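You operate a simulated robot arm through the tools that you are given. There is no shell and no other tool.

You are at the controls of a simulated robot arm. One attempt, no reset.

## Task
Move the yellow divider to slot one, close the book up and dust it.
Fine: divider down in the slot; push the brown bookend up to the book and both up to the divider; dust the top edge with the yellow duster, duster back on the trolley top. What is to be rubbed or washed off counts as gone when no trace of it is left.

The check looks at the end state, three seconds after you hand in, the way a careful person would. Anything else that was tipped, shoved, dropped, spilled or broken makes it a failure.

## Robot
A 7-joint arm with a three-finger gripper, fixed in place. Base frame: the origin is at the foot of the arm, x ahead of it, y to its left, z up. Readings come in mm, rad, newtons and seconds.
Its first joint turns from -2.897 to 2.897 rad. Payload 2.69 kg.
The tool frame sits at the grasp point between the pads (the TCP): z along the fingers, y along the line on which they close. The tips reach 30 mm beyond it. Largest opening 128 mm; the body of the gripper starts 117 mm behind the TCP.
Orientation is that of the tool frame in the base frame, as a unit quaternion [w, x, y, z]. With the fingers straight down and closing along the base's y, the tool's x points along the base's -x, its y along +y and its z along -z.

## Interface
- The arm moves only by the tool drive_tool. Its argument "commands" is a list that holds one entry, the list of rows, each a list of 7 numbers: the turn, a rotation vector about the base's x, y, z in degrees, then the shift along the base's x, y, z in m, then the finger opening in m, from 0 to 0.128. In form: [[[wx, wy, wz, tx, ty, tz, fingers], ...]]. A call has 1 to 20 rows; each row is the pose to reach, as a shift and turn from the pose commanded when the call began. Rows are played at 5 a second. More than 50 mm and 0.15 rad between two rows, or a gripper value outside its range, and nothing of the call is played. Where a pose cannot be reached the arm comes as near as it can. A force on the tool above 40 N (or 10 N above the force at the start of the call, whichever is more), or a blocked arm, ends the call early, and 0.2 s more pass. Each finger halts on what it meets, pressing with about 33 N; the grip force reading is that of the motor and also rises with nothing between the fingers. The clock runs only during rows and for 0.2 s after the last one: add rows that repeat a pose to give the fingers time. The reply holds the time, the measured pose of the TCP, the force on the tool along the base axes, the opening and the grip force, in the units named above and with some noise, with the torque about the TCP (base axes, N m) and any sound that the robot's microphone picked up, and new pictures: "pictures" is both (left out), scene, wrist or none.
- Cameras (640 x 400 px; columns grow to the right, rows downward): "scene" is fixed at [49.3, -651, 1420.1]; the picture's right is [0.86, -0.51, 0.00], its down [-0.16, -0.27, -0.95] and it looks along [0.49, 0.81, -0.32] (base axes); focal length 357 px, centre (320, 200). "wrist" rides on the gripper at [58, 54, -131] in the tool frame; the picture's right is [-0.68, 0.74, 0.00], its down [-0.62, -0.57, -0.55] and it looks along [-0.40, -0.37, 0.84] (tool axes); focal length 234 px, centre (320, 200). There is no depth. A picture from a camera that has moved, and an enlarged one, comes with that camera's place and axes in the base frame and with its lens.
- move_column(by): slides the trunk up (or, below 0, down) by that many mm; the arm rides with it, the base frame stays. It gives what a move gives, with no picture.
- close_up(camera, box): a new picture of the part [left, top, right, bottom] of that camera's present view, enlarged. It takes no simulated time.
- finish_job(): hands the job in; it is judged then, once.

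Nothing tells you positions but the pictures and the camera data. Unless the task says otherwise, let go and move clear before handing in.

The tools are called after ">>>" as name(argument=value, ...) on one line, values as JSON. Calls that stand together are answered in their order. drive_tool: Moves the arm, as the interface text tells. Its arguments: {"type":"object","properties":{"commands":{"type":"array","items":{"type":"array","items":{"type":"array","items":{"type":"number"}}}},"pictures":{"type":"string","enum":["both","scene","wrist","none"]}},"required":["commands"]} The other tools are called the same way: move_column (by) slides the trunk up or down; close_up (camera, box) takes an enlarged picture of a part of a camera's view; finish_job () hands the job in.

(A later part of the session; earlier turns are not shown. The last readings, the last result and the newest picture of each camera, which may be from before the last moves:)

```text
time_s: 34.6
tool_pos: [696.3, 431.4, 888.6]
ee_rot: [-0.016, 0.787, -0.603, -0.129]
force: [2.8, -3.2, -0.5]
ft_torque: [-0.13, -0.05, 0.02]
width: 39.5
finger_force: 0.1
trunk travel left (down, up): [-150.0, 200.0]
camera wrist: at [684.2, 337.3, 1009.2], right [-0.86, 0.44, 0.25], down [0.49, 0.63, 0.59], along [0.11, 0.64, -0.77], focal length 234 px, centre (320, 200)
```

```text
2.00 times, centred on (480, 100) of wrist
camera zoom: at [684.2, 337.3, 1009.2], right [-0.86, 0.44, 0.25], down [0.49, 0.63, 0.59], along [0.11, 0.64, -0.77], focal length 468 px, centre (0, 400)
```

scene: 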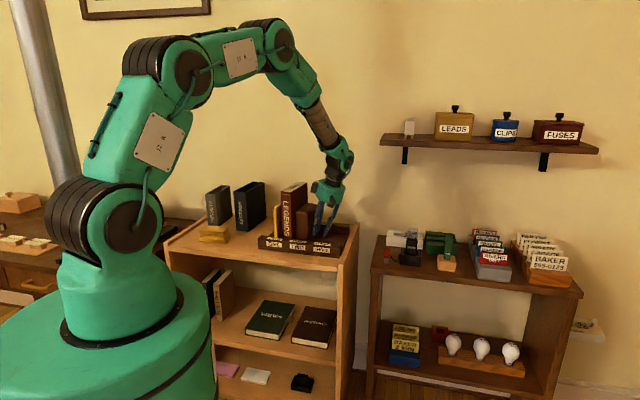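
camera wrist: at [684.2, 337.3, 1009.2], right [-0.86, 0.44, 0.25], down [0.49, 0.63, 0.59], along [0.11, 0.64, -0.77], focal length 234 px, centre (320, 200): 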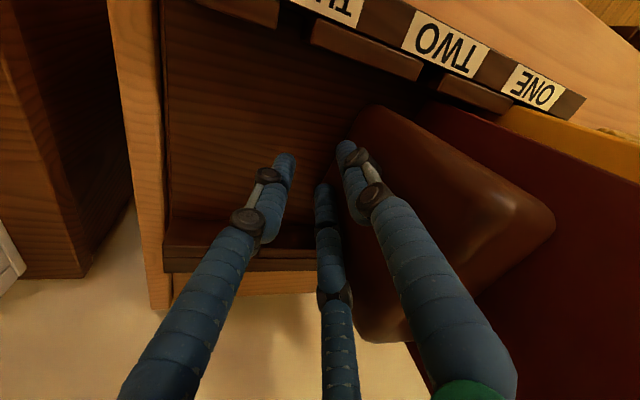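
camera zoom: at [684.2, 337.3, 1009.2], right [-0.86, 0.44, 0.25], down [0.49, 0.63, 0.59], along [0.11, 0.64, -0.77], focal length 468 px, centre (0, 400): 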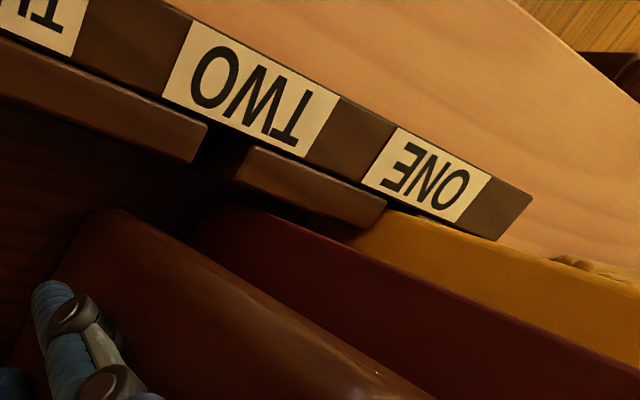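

About 12–14 mm gap left. I creep 8 mm.

>>> drive_tool(commands=[[[0, 0, 0, -0.00141, 0.00141, 0, 0.04], [0, 0, 0, -0.00283, 0.00283, 0, 0.04], [0, 0, 0, -0.00424, 0.00424, 0, 0.04], [0, 0, 0, -0.00566, 0.00566, 0, 0.04]]], pictures="none")

>>> close_up(camera="scene", box=[260, 180, 320, 250])

>>> close_up(camera="wrist", box=[440, 60, 640, 200])

```text
time_s: 35.6
tool_pos: [690.4, 438.3, 886.8]
ee_rot: [-0.018, 0.786, -0.604, -0.13]
force: [3.6, -3.7, -0.6]
ft_torque: [-0.14, -0.08, 0.02]
width: 38.2
finger_force: 0.1
trunk travel left (down, up): [-150.0, 200.0]
```

```text
5.71 times, centred on (290, 215) of scene
camera zoom: at [49.3, -651.0, 1420.1], right [0.86, -0.51, 0.0], down [-0.16, -0.27, -0.95], along [0.49, 0.81, -0.32], focal length 2038 px, centre (491, 114)
```

zoom: 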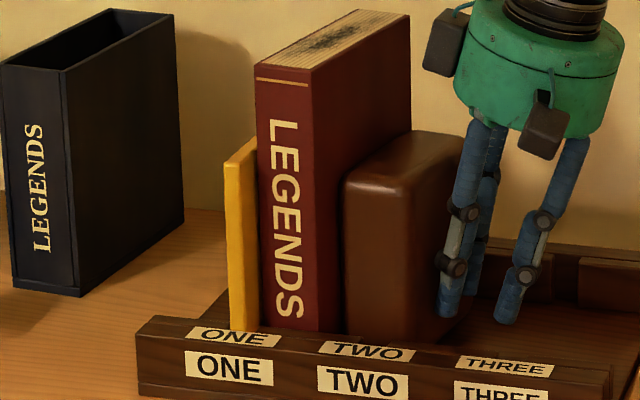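

```text
2.86 times, centred on (540, 130) of wrist
camera zoom: at [677.6, 342.7, 1008.9], right [-0.86, 0.44, 0.25], down [0.49, 0.63, 0.59], along [0.1, 0.64, -0.77], focal length 669 px, centre (-309, 400)
```

zoom: 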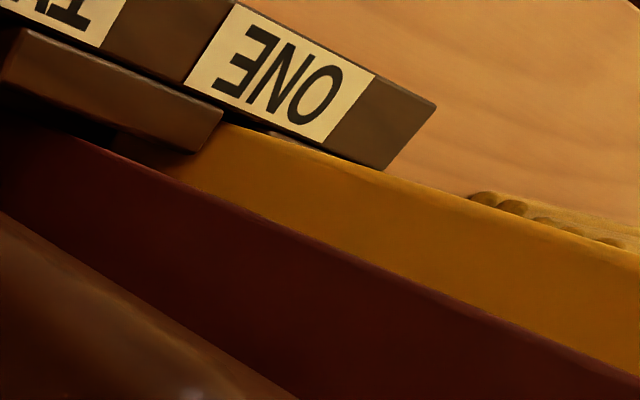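

Roughly 4–5 mm left. I push in 2 mm bits now, watching whether the divider's edge starts to move.

>>> drive_tool(commands=[[[0, 0, 0, -0.00071, 0.00071, 0, 0.04], [0, 0, 0, -0.00141, 0.00141, 0, 0.04], [0, 0, 0, -0.00141, 0.00141, 0, 0.04]]], pictures="none")

>>> close_up(camera="scene", box=[260, 180, 320, 250])

>>> close_up(camera="scene", box=[268, 190, 298, 240])

```text
time_s: 36.4
tool_pos: [689.6, 438.6, 887.0]
ee_rot: [-0.018, 0.786, -0.604, -0.128]
force: [2.9, -2.4, -1.1]
ft_torque: [-0.05, -0.14, -0.01]
width: 38.2
finger_force: 0.1
trunk travel left (down, up): [-150.0, 200.0]
```

```text
5.71 times, centred on (290, 215) of scene
camera zoom: at [49.3, -651.0, 1420.1], right [0.86, -0.51, 0.0], down [-0.16, -0.27, -0.95], along [0.49, 0.81, -0.32], focal length 2038 px, centre (491, 114)
```

zoom: 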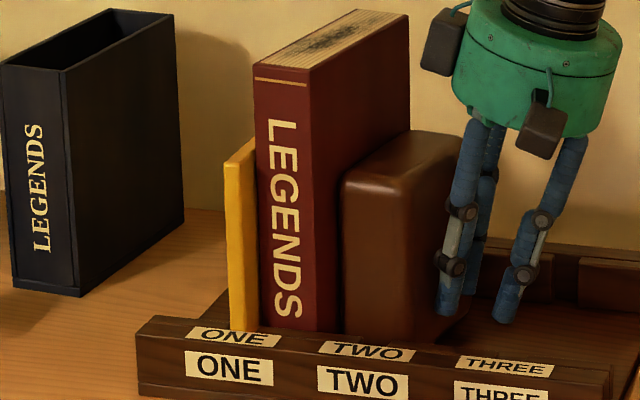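

```text
8.00 times, centred on (283, 215) of scene
camera zoom: at [49.3, -651.0, 1420.1], right [0.86, -0.51, 0.0], down [-0.16, -0.27, -0.95], along [0.49, 0.81, -0.32], focal length 2853 px, centre (616, 80)
```

zoom: 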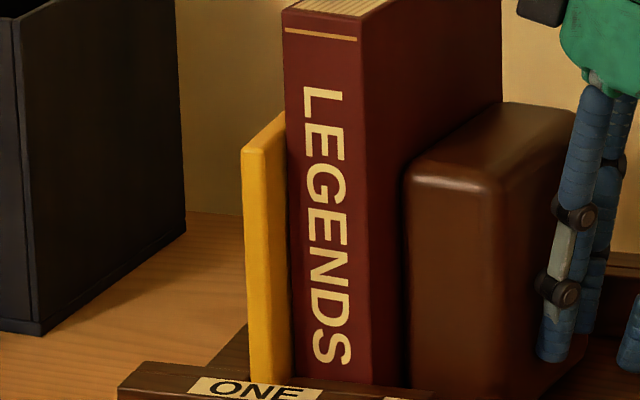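

Divider still unmoved, a thin dark gap of ~3 mm visible. Another 2 mm.

>>> drive_tool(commands=[[[0, 0, 0, -0.00071, 0.00071, 0, 0.04], [0, 0, 0, -0.00141, 0.00141, 0, 0.04], [0, 0, 0, -0.00141, 0.00141, 0, 0.04]]], pictures="wrist")

>>> close_up(camera="scene", box=[268, 190, 298, 240])

>>> close_up(camera="wrist", box=[440, 60, 640, 260])

```text
time_s: 37.2
tool_pos: [688.1, 439.7, 886.1]
ee_rot: [-0.017, 0.786, -0.603, -0.13]
force: [-1.1, 0.5, -0.2]
ft_torque: [0.04, 0.01, -0.01]
width: 40.4
finger_force: 3.1
trunk travel left (down, up): [-150.0, 200.0]
camera wrist: at [675.9, 345.7, 1008.6], right [-0.86, 0.44, 0.25], down [0.49, 0.63, 0.59], along [0.1, 0.64, -0.77], focal length 234 px, centre (320, 200)
```

wrist: 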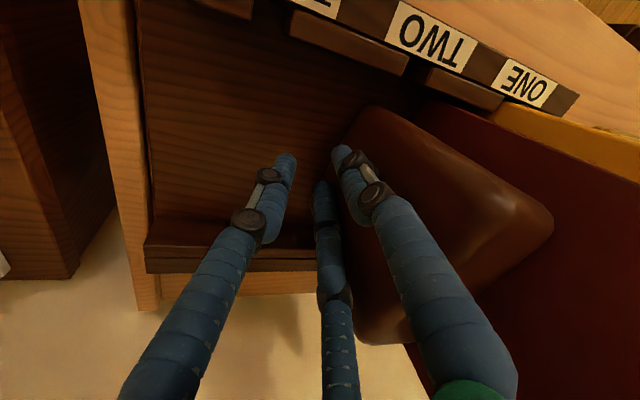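

```text
8.00 times, centred on (283, 215) of scene
camera zoom: at [49.3, -651.0, 1420.1], right [0.86, -0.51, 0.0], down [-0.16, -0.27, -0.95], along [0.49, 0.81, -0.32], focal length 2853 px, centre (616, 80)
```

zoom: 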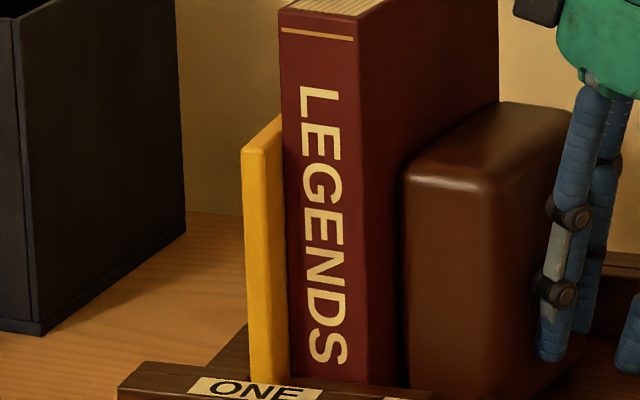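

```text
2.00 times, centred on (540, 160) of wrist
camera zoom: at [675.9, 345.7, 1008.6], right [-0.86, 0.44, 0.25], down [0.49, 0.63, 0.59], along [0.1, 0.64, -0.77], focal length 468 px, centre (-120, 280)
```

zoom: 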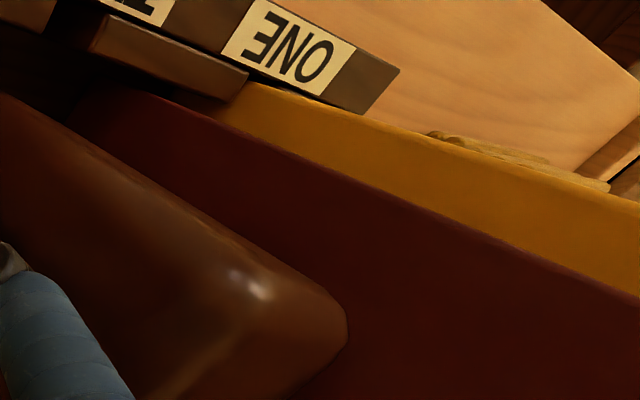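

Gap is now about 1 mm. I push 1 mm at a time.

>>> drive_tool(commands=[[[0, 0, 0, -0.00071, 0.00071, 0, 0.04], [0, 0, 0, -0.00106, 0.00106, 0, 0.04], [0, 0, 0, -0.00106, 0.00106, 0, 0.04]]], pictures="none")

>>> close_up(camera="scene", box=[268, 190, 298, 240])

>>> close_up(camera="wrist", box=[440, 60, 640, 260])

```text
time_s: 38.0
tool_pos: [686.3, 440.9, 888.4]
ee_rot: [-0.017, 0.786, -0.604, -0.129]
force: [2.7, -3.5, -0.9]
ft_torque: [-0.12, -0.08, 0.0]
width: 42.8
finger_force: 0.0
trunk travel left (down, up): [-150.0, 200.0]
```

```text
8.00 times, centred on (283, 215) of scene
camera zoom: at [49.3, -651.0, 1420.1], right [0.86, -0.51, 0.0], down [-0.16, -0.27, -0.95], along [0.49, 0.81, -0.32], focal length 2853 px, centre (616, 80)
```

zoom: 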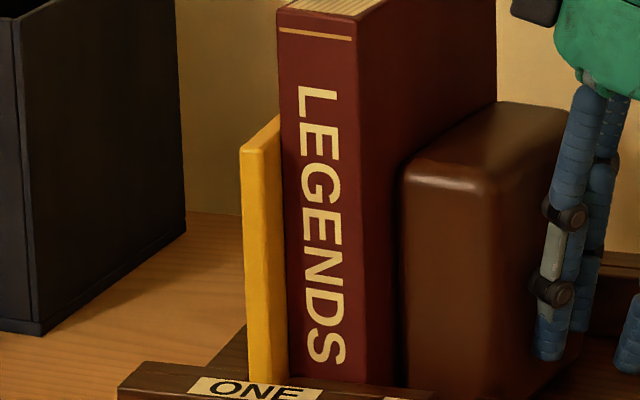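

```text
2.00 times, centred on (540, 160) of wrist
camera zoom: at [675.1, 346.5, 1008.6], right [-0.86, 0.44, 0.25], down [0.49, 0.63, 0.59], along [0.11, 0.64, -0.77], focal length 468 px, centre (-120, 280)
```

zoom: 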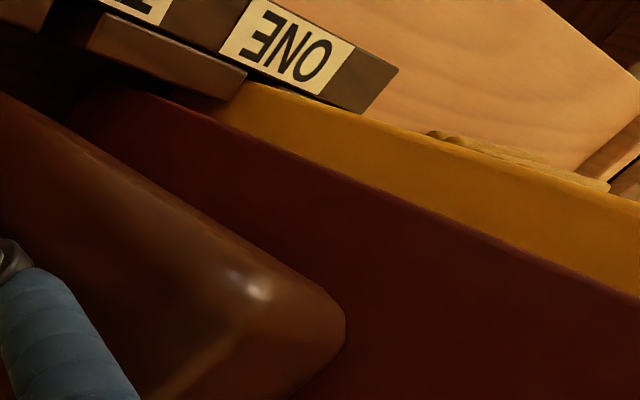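

The divider edge has perhaps just been touched. One more millimetre, then I compare its edge again.

>>> drive_tool(commands=[[[0, 0, 0, -0.00071, 0.00071, 0, 0.04], [0, 0, 0, -0.00071, 0.00071, 0, 0.04]]], pictures="none")

>>> close_up(camera="scene", box=[268, 190, 298, 240])

>>> close_up(camera="scene", box=[268, 190, 288, 215])

```text
time_s: 38.6
tool_pos: [686.5, 440.9, 888.2]
ee_rot: [-0.018, 0.786, -0.604, -0.129]
force: [3.7, -4.3, -1.1]
ft_torque: [-0.17, -0.09, 0.05]
width: 39.6
finger_force: 0.1
trunk travel left (down, up): [-150.0, 200.0]
```

```text
8.00 times, centred on (283, 215) of scene
camera zoom: at [49.3, -651.0, 1420.1], right [0.86, -0.51, 0.0], down [-0.16, -0.27, -0.95], along [0.49, 0.81, -0.32], focal length 2853 px, centre (616, 80)
```

zoom: 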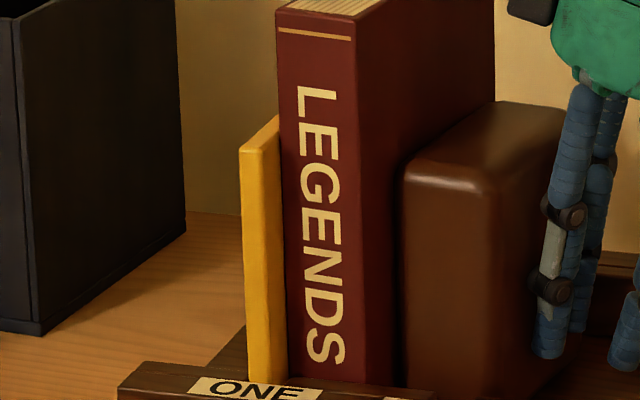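

```text
16.00 times, centred on (278, 202) of scene
camera zoom: at [49.3, -651.0, 1420.1], right [0.86, -0.51, 0.0], down [-0.16, -0.27, -0.95], along [0.49, 0.81, -0.32], focal length 5705 px, centre (992, 160)
```

zoom: 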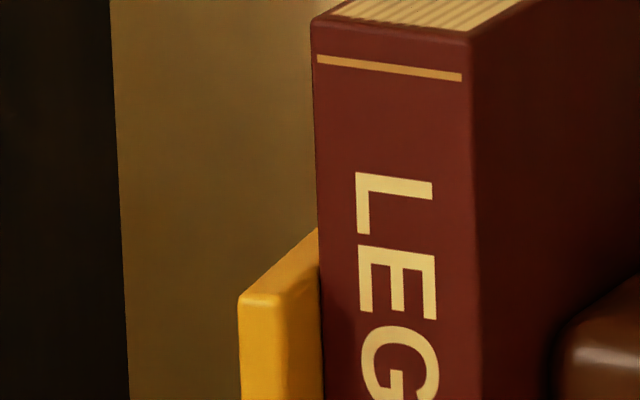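

Book and divider now touch (the divider crept 1 mm, still upright) and the bookend is against the book. I back off to the right, rise, and inspect from above.

>>> drive_tool(commands=[[[0, 0, 0, 0.005, -0.005, 0, 0.04], [0, 0, 0, 0.0125, -0.0125, 0, 0.04], [0, 0, 0, 0.02, -0.02, 0, 0.04], [0, 0, 0, 0.025, -0.025, 0.03, 0.04], [0, 0, 0, 0.025, -0.025, 0.07, 0.04], [0, 0, 0, 0.025, -0.025, 0.115, 0.04], [0, 0, 0, 0.025, -0.025, 0.16, 0.04], [0, 0, 0, 0.025, -0.025, 0.205, 0.02], [0, 0, 0, 0.025, -0.025, 0.25, 0.0], [0, 0, 0, 0.025, -0.025, 0.25, 0.0]]], pictures="both")

>>> close_up(camera="scene", box=[260, 170, 340, 260])

>>> close_up(camera="wrist", box=[320, 0, 640, 200])

```text
time_s: 40.8
tool_pos: [709.9, 413.4, 1140.9]
ee_rot: [-0.018, 0.787, -0.604, -0.129]
force: [-0.6, -0.5, -0.5]
ft_torque: [0.03, -0.02, -0.04]
width: 2.2
finger_force: 30.9
trunk travel left (down, up): [-150.0, 200.0]
camera wrist: at [698.4, 318.8, 1261.2], right [-0.86, 0.44, 0.25], down [0.49, 0.63, 0.59], along [0.11, 0.64, -0.77], focal length 234 px, centre (320, 200)
```

scene: 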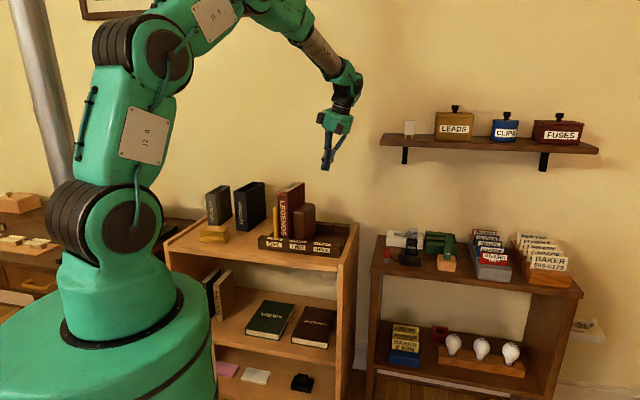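
wrist: 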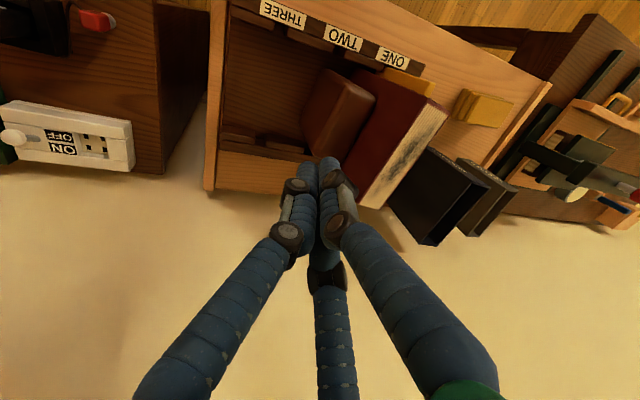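

```text
4.44 times, centred on (300, 215) of scene
camera zoom: at [49.3, -651.0, 1420.1], right [0.86, -0.51, 0.0], down [-0.16, -0.27, -0.95], along [0.49, 0.81, -0.32], focal length 1585 px, centre (409, 133)
```

zoom: 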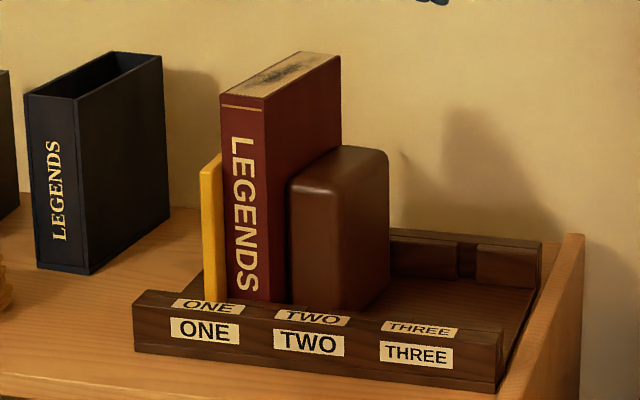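

```text
2.00 times, centred on (480, 100) of wrist
camera zoom: at [698.4, 318.8, 1261.2], right [-0.86, 0.44, 0.25], down [0.49, 0.63, 0.59], along [0.11, 0.64, -0.77], focal length 468 px, centre (0, 400)
```

zoom: 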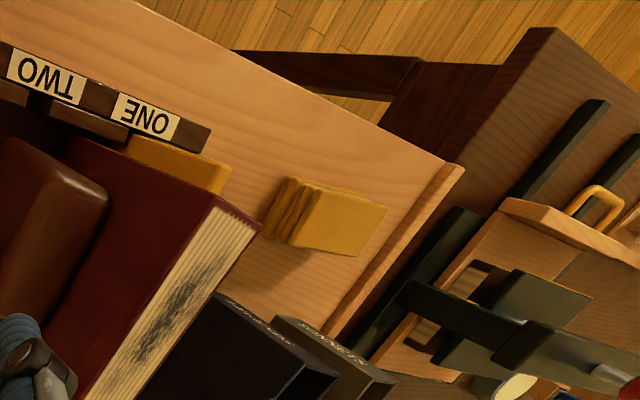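

The stack looks closed up. I straighten the tool and look from above to confirm the contacts and to find the duster.

>>> drive_tool(commands=[[[-2.12, -2.12, 0, -0.018, 0.029, 0.0084, 0.0], [-4.24, -4.24, 0, -0.036, 0.058, 0.0168, 0.0], [-6.36, -6.36, 0, -0.054, 0.087, 0.0252, 0.0], [-8.48, -8.48, 0, -0.072, 0.116, 0.0336, 0.0], [-10.6, -10.6, 0, -0.0905, 0.1455, 0.042, 0.0], [-10.6, -10.6, 0, -0.0905, 0.1455, 0.042, 0.0]]], pictures="both")

>>> close_up(camera="wrist", box=[220, 0, 420, 160])

>>> close_up(camera="wrist", box=[400, 0, 640, 200])

```text
time_s: 42.2
tool_pos: [620.3, 558.8, 1180.6]
ee_rot: [0.0, 0.793, -0.609, 0.001]
force: [-0.3, 0.7, -0.8]
ft_torque: [-0.05, -0.02, -0.02]
width: 2.1
finger_force: 31.2
trunk travel left (down, up): [-150.0, 200.0]
camera wrist: at [584.3, 488.9, 1311.8], right [-0.89, 0.46, 0.0], down [0.39, 0.74, 0.55], along [0.26, 0.49, -0.84], focal length 234 px, centre (320, 200)
```

scene: 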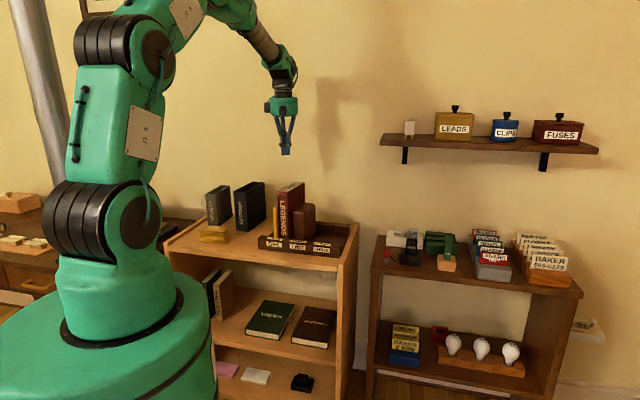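
wrist: 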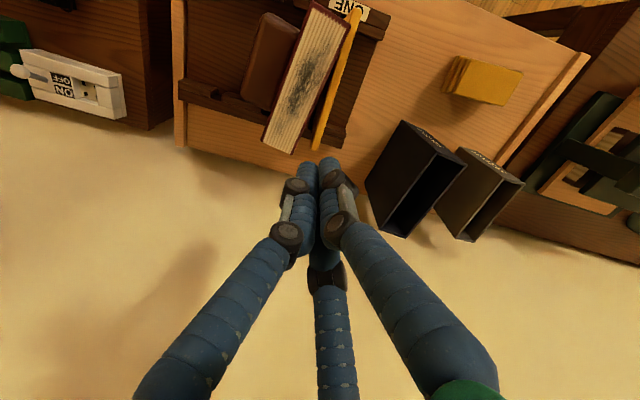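

```text
2.50 times, centred on (320, 80) of wrist
camera zoom: at [584.3, 488.9, 1311.8], right [-0.89, 0.46, 0.0], down [0.39, 0.74, 0.55], along [0.26, 0.49, -0.84], focal length 585 px, centre (320, 500)
```

zoom: 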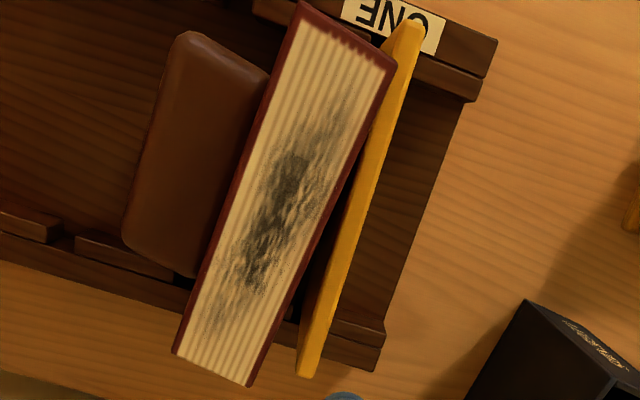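

```text
2.00 times, centred on (520, 100) of wrist
camera zoom: at [584.3, 488.9, 1311.8], right [-0.89, 0.46, 0.0], down [0.39, 0.74, 0.55], along [0.26, 0.49, -0.84], focal length 468 px, centre (-80, 400)
```

zoom: 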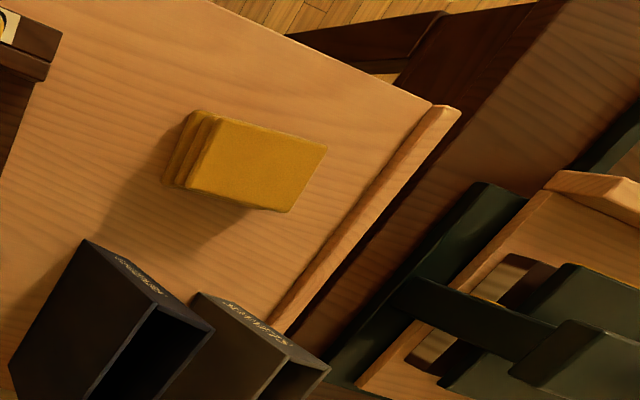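

Seen from above the book and bookend have turned about 8.5° in the push: the book touches the divider only at the front. I will correct this by gripping the top of the book (above divider and bookend) and squaring it up; first I line up over it.

>>> drive_tool(commands=[[[0, 0, -4.3, -0.003, -0.021, -0.03, 0.1], [0, 0, -8.6, -0.0055, -0.0422, -0.06, 0.1], [0, 0, -8.6, -0.0055, -0.0422, -0.07, 0.1], [0, 0, -8.6, -0.0055, -0.0422, -0.07, 0.1]]], pictures="both")

>>> close_up(camera="wrist", box=[200, 0, 440, 200])

```text
time_s: 43.2
tool_pos: [615.3, 519.8, 1108.0]
ee_rot: [0.0, 0.746, -0.666, -0.001]
force: [-0.4, 0.2, 1.0]
ft_torque: [0.0, 0.02, 0.02]
width: 100.2
finger_force: 0.0
trunk travel left (down, up): [-150.0, 200.0]
camera wrist: at [570.2, 455.1, 1240.6], right [-0.81, 0.59, 0.0], down [0.49, 0.67, 0.55], along [0.32, 0.44, -0.84], focal length 234 px, centre (320, 200)
```

scene: 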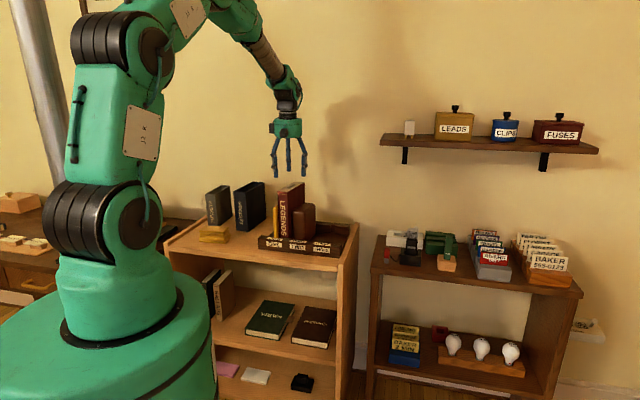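
wrist: 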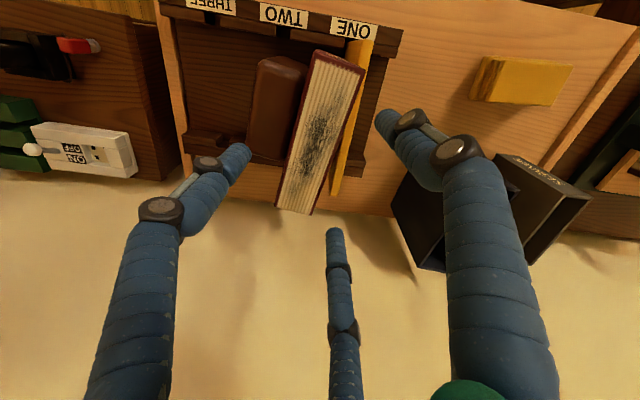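

```text
2.00 times, centred on (320, 100) of wrist
camera zoom: at [570.2, 455.1, 1240.6], right [-0.81, 0.59, 0.0], down [0.49, 0.67, 0.55], along [0.32, 0.44, -0.84], focal length 468 px, centre (320, 400)
```

zoom: 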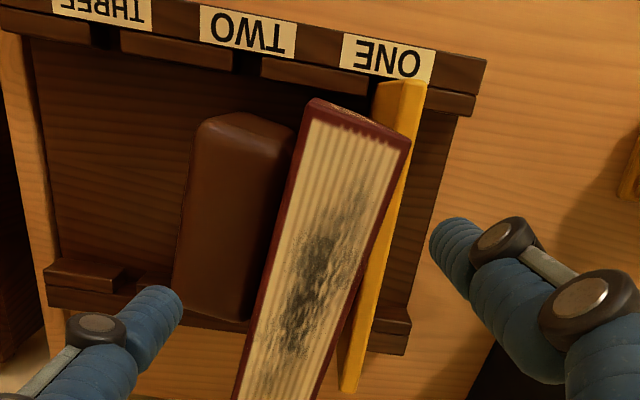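

The TCP sits about 8 mm left of the book's centre as intended for the three prongs. I descend so the prongs straddle the top 40 mm of the book.

>>> drive_tool(commands=[[[0, 0, 0, 0, 0, -0.03, 0.1], [0, 0, 0, 0, 0, -0.06, 0.1], [0, 0, 0, 0, 0, -0.085, 0.1], [0, 0, 0, 0, 0, -0.085, 0.1]]], pictures="both")

>>> close_up(camera="scene", box=[250, 120, 340, 260])

>>> close_up(camera="wrist", box=[200, 40, 440, 240])

```text
time_s: 44.2
tool_pos: [616.8, 520.1, 1024.0]
ee_rot: [-0.001, 0.746, -0.666, 0.0]
force: [-0.5, 0.3, -0.2]
ft_torque: [-0.01, 0.0, 0.02]
width: 99.9
finger_force: 0.2
trunk travel left (down, up): [-150.0, 200.0]
camera wrist: at [571.0, 456.3, 1155.6], right [-0.81, 0.59, 0.0], down [0.49, 0.67, 0.55], along [0.32, 0.44, -0.84], focal length 234 px, centre (320, 200)
```

scene: 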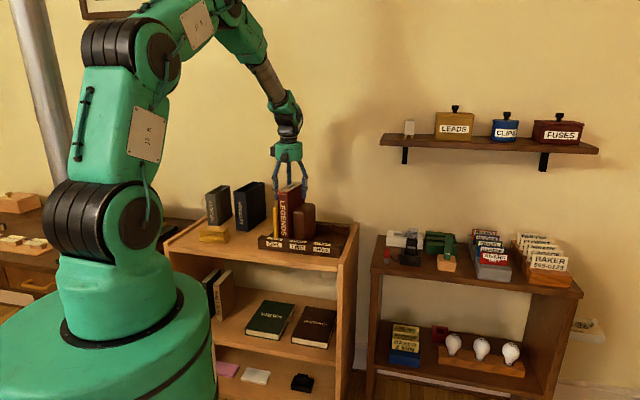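
wrist: 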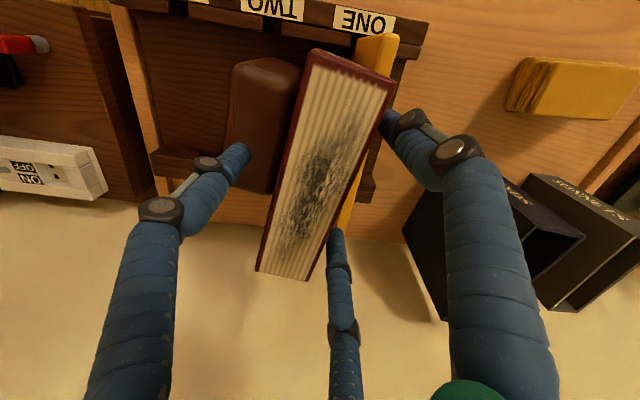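

```text
2.86 times, centred on (295, 190) of scene
camera zoom: at [49.3, -651.0, 1420.1], right [0.86, -0.51, 0.0], down [-0.16, -0.27, -0.95], along [0.49, 0.81, -0.32], focal length 1019 px, centre (391, 229)
```

zoom: 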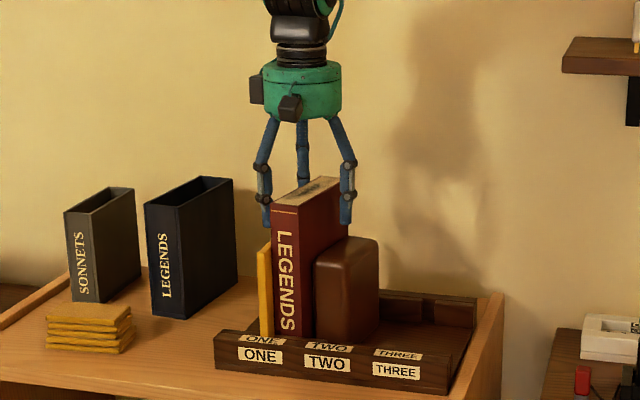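

```text
2.00 times, centred on (320, 140) of wrist
camera zoom: at [571.0, 456.3, 1155.6], right [-0.81, 0.59, 0.0], down [0.49, 0.67, 0.55], along [0.32, 0.44, -0.84], focal length 468 px, centre (320, 320)
```

zoom: 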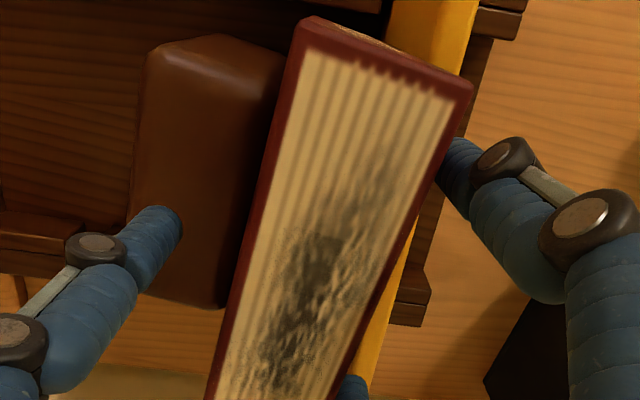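

Prongs straddle the book cleanly. I close slowly on it.

>>> drive_tool(commands=[[[0, 0, 0, 0, 0, 0, 0.08], [0, 0, 0, 0, 0, 0, 0.07], [0, 0, 0, 0, 0, 0, 0.063], [0, 0, 0, 0, 0, 0, 0.058], [0, 0, 0, 0, 0, 0, 0.054], [0, 0, 0, 0, 0, 0, 0.05], [0, 0, 0, 0, 0, 0, 0.045]]], pictures="both")

>>> close_up(camera="scene", box=[250, 120, 340, 260])

>>> close_up(camera="wrist", box=[200, 40, 440, 240])

```text
time_s: 45.8
tool_pos: [616.9, 520.2, 1024.6]
ee_rot: [0.0, 0.746, -0.666, 0.0]
force: [-3.0, -0.1, 2.3]
ft_torque: [-0.07, 0.15, -0.32]
width: 59.9
finger_force: 32.5
trunk travel left (down, up): [-150.0, 200.0]
camera wrist: at [570.5, 456.0, 1156.2], right [-0.81, 0.59, 0.0], down [0.49, 0.67, 0.55], along [0.32, 0.44, -0.84], focal length 234 px, centre (320, 200)
```

scene: 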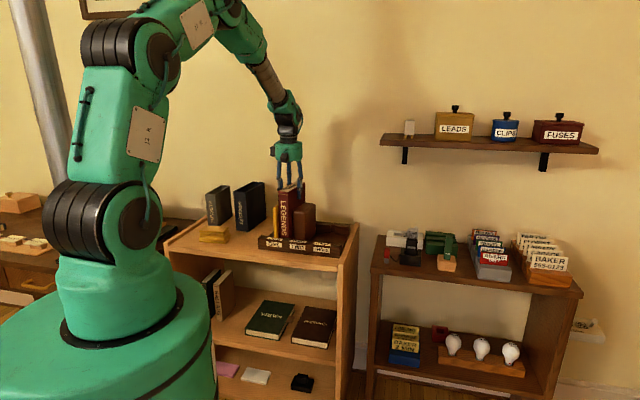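
wrist: 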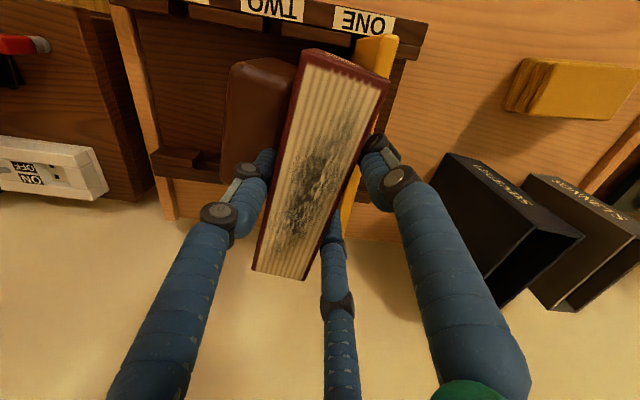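

```text
2.86 times, centred on (295, 190) of scene
camera zoom: at [49.3, -651.0, 1420.1], right [0.86, -0.51, 0.0], down [-0.16, -0.27, -0.95], along [0.49, 0.81, -0.32], focal length 1019 px, centre (391, 229)
```

zoom: 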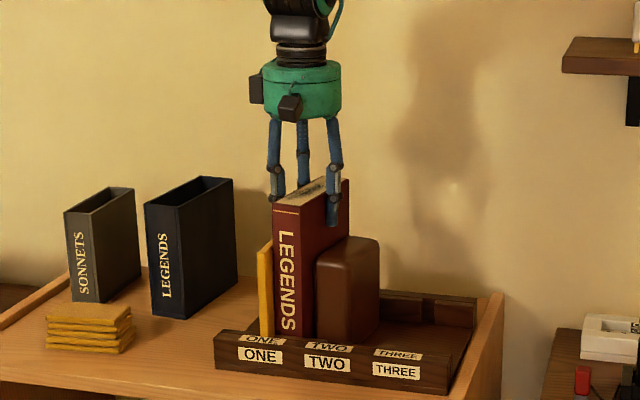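

```text
2.00 times, centred on (320, 140) of wrist
camera zoom: at [570.5, 456.0, 1156.2], right [-0.81, 0.59, 0.0], down [0.49, 0.67, 0.55], along [0.32, 0.44, -0.84], focal length 468 px, centre (320, 320)
```

zoom: 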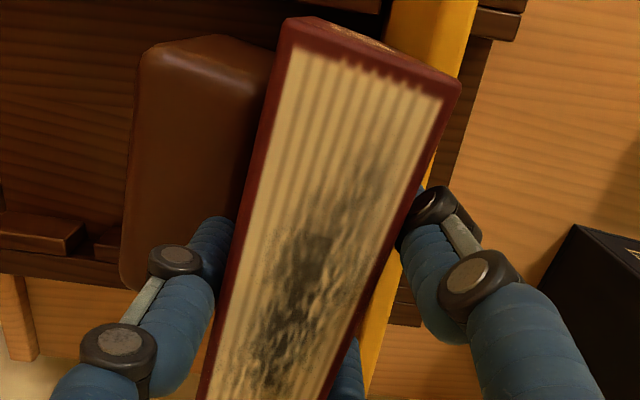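

The book is held (about 9.3° skewed). I turn it square while shifting it slightly left, leaving about 2 mm to the divider.

>>> drive_tool(commands=[[[0, 0, 1.9, -0.0022, 0.0012, 0, 0.045], [0, 0, 3.8, -0.0044, 0.0024, 0, 0.045], [0, 0, 5.6, -0.0065, 0.0037, 0, 0.045], [0, 0, 7.5, -0.0087, 0.0049, 0, 0.045], [0, 0, 9.3, -0.0109, 0.0061, 0, 0.045], [0, 0, 9.3, -0.0109, 0.0061, 0, 0.045]]], pictures="both")

>>> close_up(camera="scene", box=[260, 170, 330, 250])

>>> close_up(camera="wrist", box=[200, 40, 440, 240])

```text
time_s: 47.2
tool_pos: [604.6, 526.8, 1023.5]
ee_rot: [0.0, 0.797, -0.604, 0.0]
force: [3.8, -3.3, -0.2]
ft_torque: [-0.42, -0.7, -0.38]
width: 59.9
finger_force: 33.1
trunk travel left (down, up): [-150.0, 200.0]
camera wrist: at [570.1, 455.2, 1156.2], right [-0.89, 0.45, 0.0], down [0.38, 0.75, 0.55], along [0.25, 0.49, -0.84], focal length 234 px, centre (320, 200)
```

scene: 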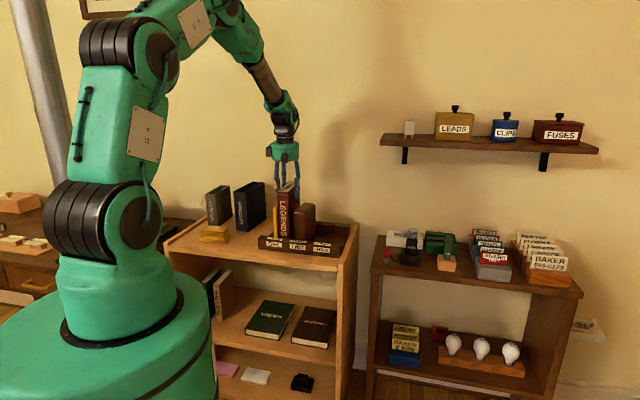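
wrist: 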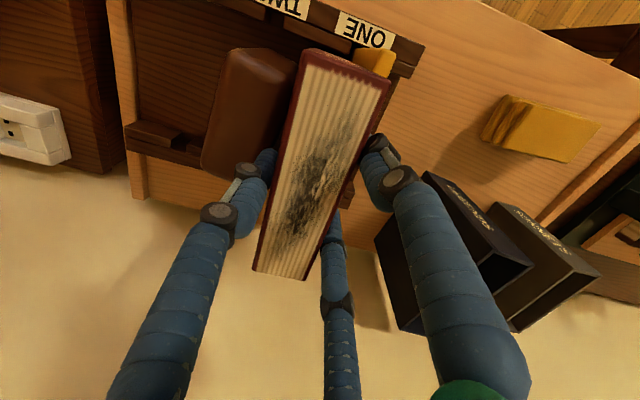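

```text
5.00 times, centred on (295, 210) of scene
camera zoom: at [49.3, -651.0, 1420.1], right [0.86, -0.51, 0.0], down [-0.16, -0.27, -0.95], along [0.49, 0.81, -0.32], focal length 1783 px, centre (445, 150)
```

zoom: 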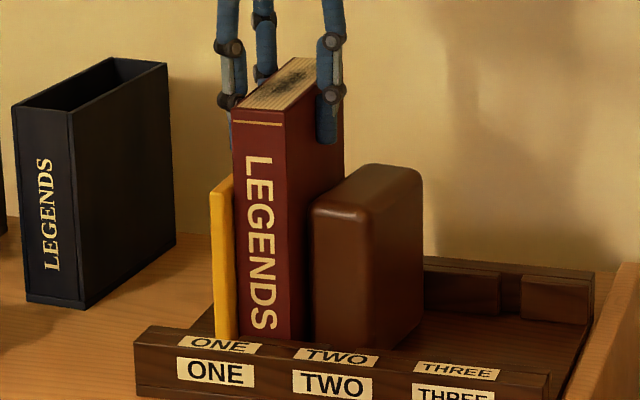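

```text
2.00 times, centred on (320, 140) of wrist
camera zoom: at [570.1, 455.2, 1156.2], right [-0.89, 0.45, 0.0], down [0.38, 0.75, 0.55], along [0.25, 0.49, -0.84], focal length 468 px, centre (320, 320)
```

zoom: 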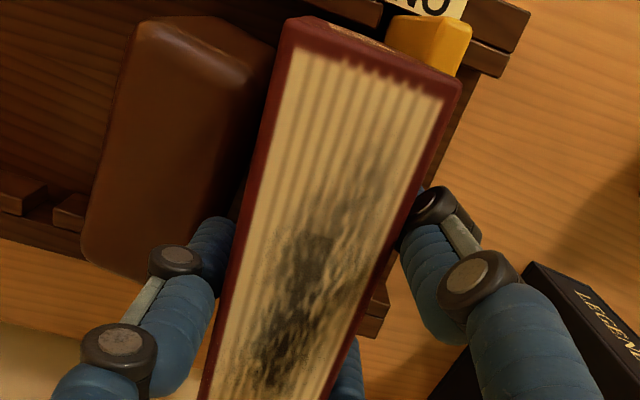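

The book is now square with its left face ~2 mm from the divider. I move it 3 mm left so it surely rests against the divider.

>>> drive_tool(commands=[[[0, 0, 0, -0.0007, 0.0007, 0, 0.045], [0, 0, 0, -0.0014, 0.0014, 0, 0.045], [0, 0, 0, -0.0021, 0.0021, 0, 0.045], [0, 0, 0, -0.0021, 0.0021, 0, 0.045]]], pictures="both")

>>> close_up(camera="scene", box=[268, 190, 298, 240])

>>> close_up(camera="wrist", box=[240, 20, 440, 180])

```text
time_s: 48.2
tool_pos: [603.1, 527.2, 1024.8]
ee_rot: [0.0, 0.797, -0.604, 0.0]
force: [11.7, -9.1, 0.8]
ft_torque: [-1.45, -1.41, -1.22]
width: 60.1
finger_force: 33.5
trunk travel left (down, up): [-150.0, 200.0]
camera wrist: at [567.9, 456.5, 1156.4], right [-0.89, 0.45, 0.0], down [0.38, 0.75, 0.55], along [0.25, 0.49, -0.84], focal length 234 px, centre (320, 200)
```

scene: 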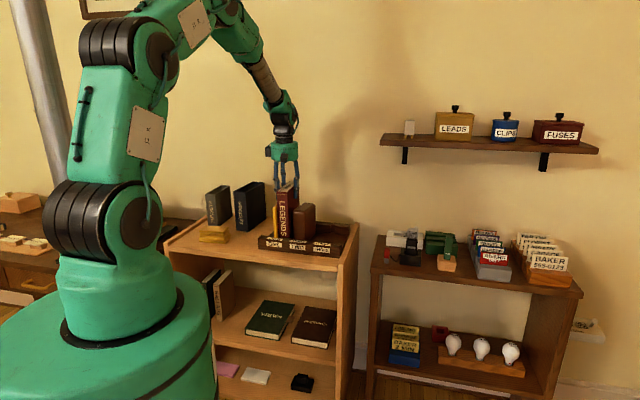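
wrist: 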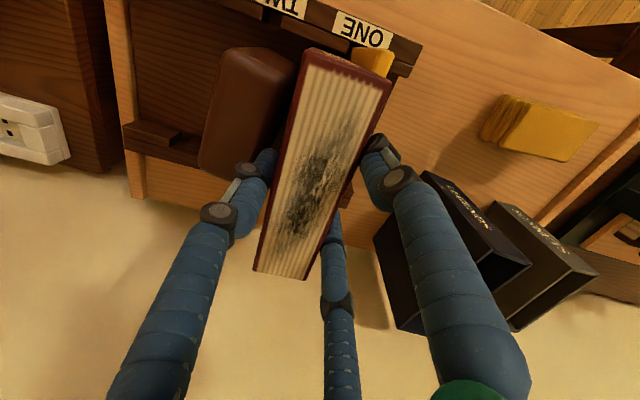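

```text
8.00 times, centred on (283, 215) of scene
camera zoom: at [49.3, -651.0, 1420.1], right [0.86, -0.51, 0.0], down [-0.16, -0.27, -0.95], along [0.49, 0.81, -0.32], focal length 2853 px, centre (616, 80)
```

zoom: 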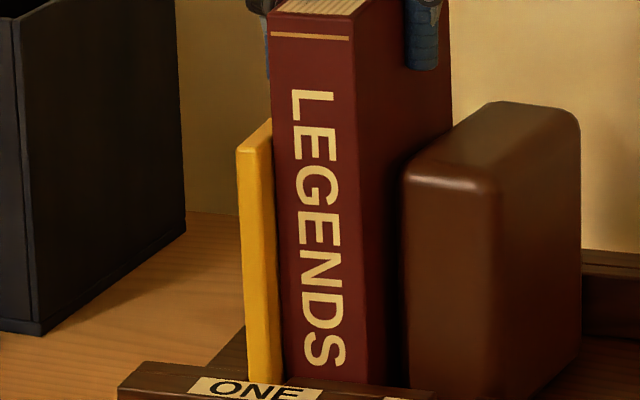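

```text
2.50 times, centred on (340, 100) of wrist
camera zoom: at [567.9, 456.5, 1156.4], right [-0.89, 0.45, 0.0], down [0.38, 0.75, 0.55], along [0.25, 0.49, -0.84], focal length 585 px, centre (270, 450)
```

zoom: 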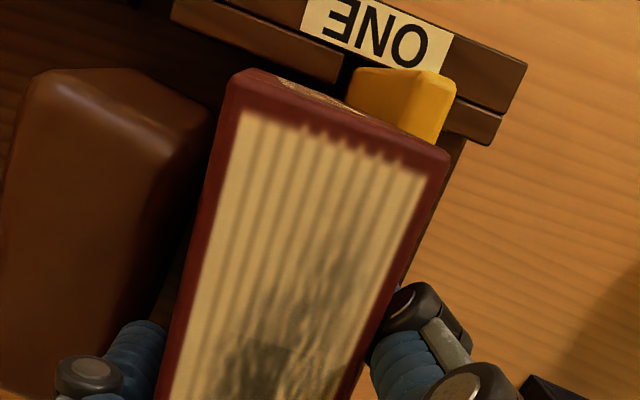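

The book now bears on the divider near its back end (~15 N). I ease back 1 mm and release, then look from above.

>>> drive_tool(commands=[[[0, 0, 0, 0.0006, -0.0006, 0, 0.045], [0, 0, 0, 0.0006, -0.0006, 0, 0.045], [0, 0, 0, 0.0006, -0.0006, 0, 0.062], [0, 0, 0, 0.0006, -0.0006, 0, 0.07], [0, 0, 0, 0.0006, -0.0006, 0, 0.085], [0, 0, 0, 0.0006, -0.0006, 0, 0.1], [0, 0, 0, 0.0006, -0.0006, 0, 0.1]]], pictures="none")

>>> close_up(camera="scene", box=[268, 180, 308, 240])

>>> close_up(camera="wrist", box=[200, 20, 440, 280])

```text
time_s: 49.8
tool_pos: [602.7, 528.3, 1024.8]
ee_rot: [0.0, 0.797, -0.604, 0.0]
force: [0.3, 0.5, 0.0]
ft_torque: [0.0, 0.01, -0.01]
width: 99.7
finger_force: 0.1
trunk travel left (down, up): [-150.0, 200.0]
```

```text
6.67 times, centred on (288, 210) of scene
camera zoom: at [49.3, -651.0, 1420.1], right [0.86, -0.51, 0.0], down [-0.16, -0.27, -0.95], along [0.49, 0.81, -0.32], focal length 2377 px, centre (533, 133)
```

zoom: 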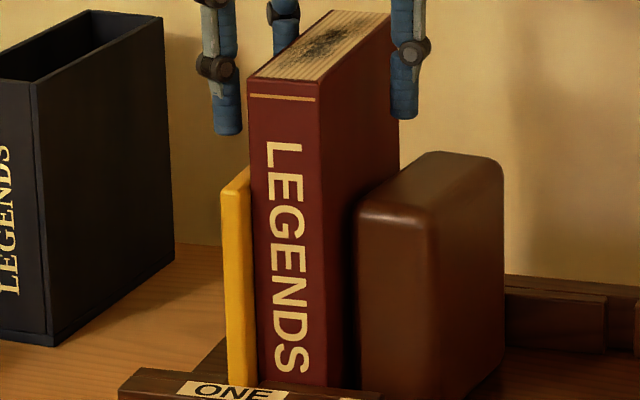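

```text
1.54 times, centred on (320, 150) of wrist
camera zoom: at [567.7, 456.3, 1156.3], right [-0.89, 0.45, 0.0], down [0.38, 0.75, 0.55], along [0.25, 0.49, -0.84], focal length 360 px, centre (320, 277)
```

zoom: 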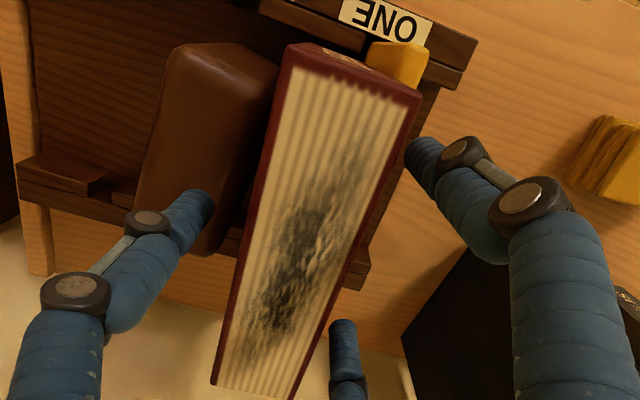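

The book stands free and square. I rise and move so the camera looks down from the left side of the divider to check the gap.

>>> drive_tool(commands=[[[0, 0, 0, 0, 0, 0.04, 0.1], [0, 0, 0, 0, 0, 0.085, 0.1], [0, 0, 0, 0, 0, 0.125, 0.08], [0, 0, 0, 0.007, 0.04, 0.125, 0.03], [0, 0, 0, 0.0144, 0.0806, 0.125, 0.0], [0, 0, 0, 0.0144, 0.0806, 0.125, 0.0]]], pictures="both")

>>> close_up(camera="wrist", box=[180, 0, 420, 150])

>>> close_up(camera="wrist", box=[250, 30, 370, 130])

```text
time_s: 51.2
tool_pos: [616.6, 609.4, 1150.3]
ee_rot: [0.0, 0.797, -0.604, 0.0]
force: [-0.1, 0.3, -0.1]
ft_torque: [-0.07, 0.02, 0.0]
width: 1.9
finger_force: 32.1
trunk travel left (down, up): [-150.0, 200.0]
camera wrist: at [581.4, 538.9, 1282.0], right [-0.89, 0.45, 0.0], down [0.38, 0.75, 0.55], along [0.25, 0.49, -0.84], focal length 234 px, centre (320, 200)
```

scene: 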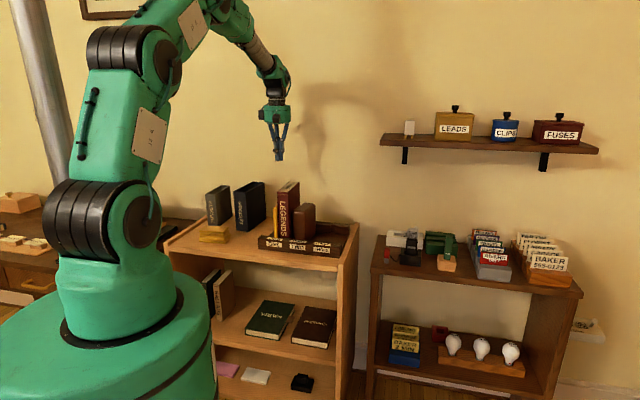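
wrist: 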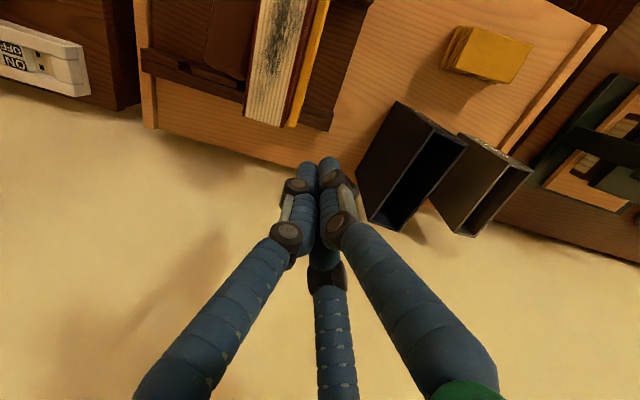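

```text
2.67 times, centred on (300, 75) of wrist
camera zoom: at [581.4, 538.9, 1282.0], right [-0.89, 0.45, 0.0], down [0.38, 0.75, 0.55], along [0.25, 0.49, -0.84], focal length 624 px, centre (373, 533)
```

zoom: 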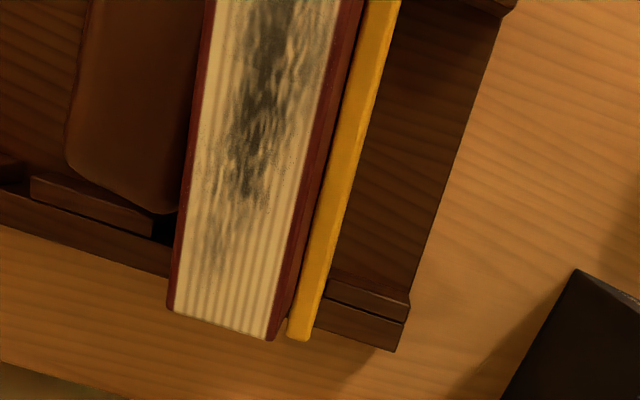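

```text
4.00 times, centred on (310, 80) of wrist
camera zoom: at [581.4, 538.9, 1282.0], right [-0.89, 0.45, 0.0], down [0.38, 0.75, 0.55], along [0.25, 0.49, -0.84], focal length 937 px, centre (360, 680)
```

zoom: 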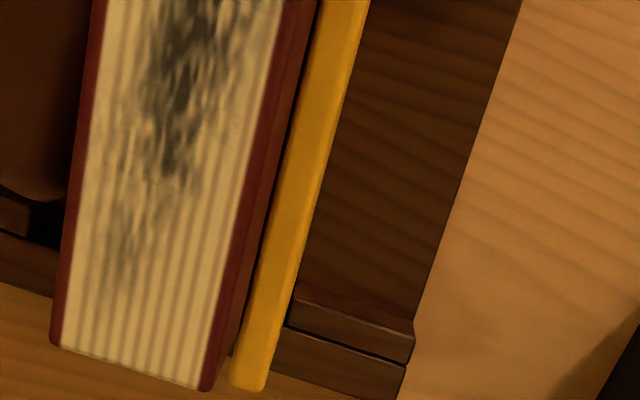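

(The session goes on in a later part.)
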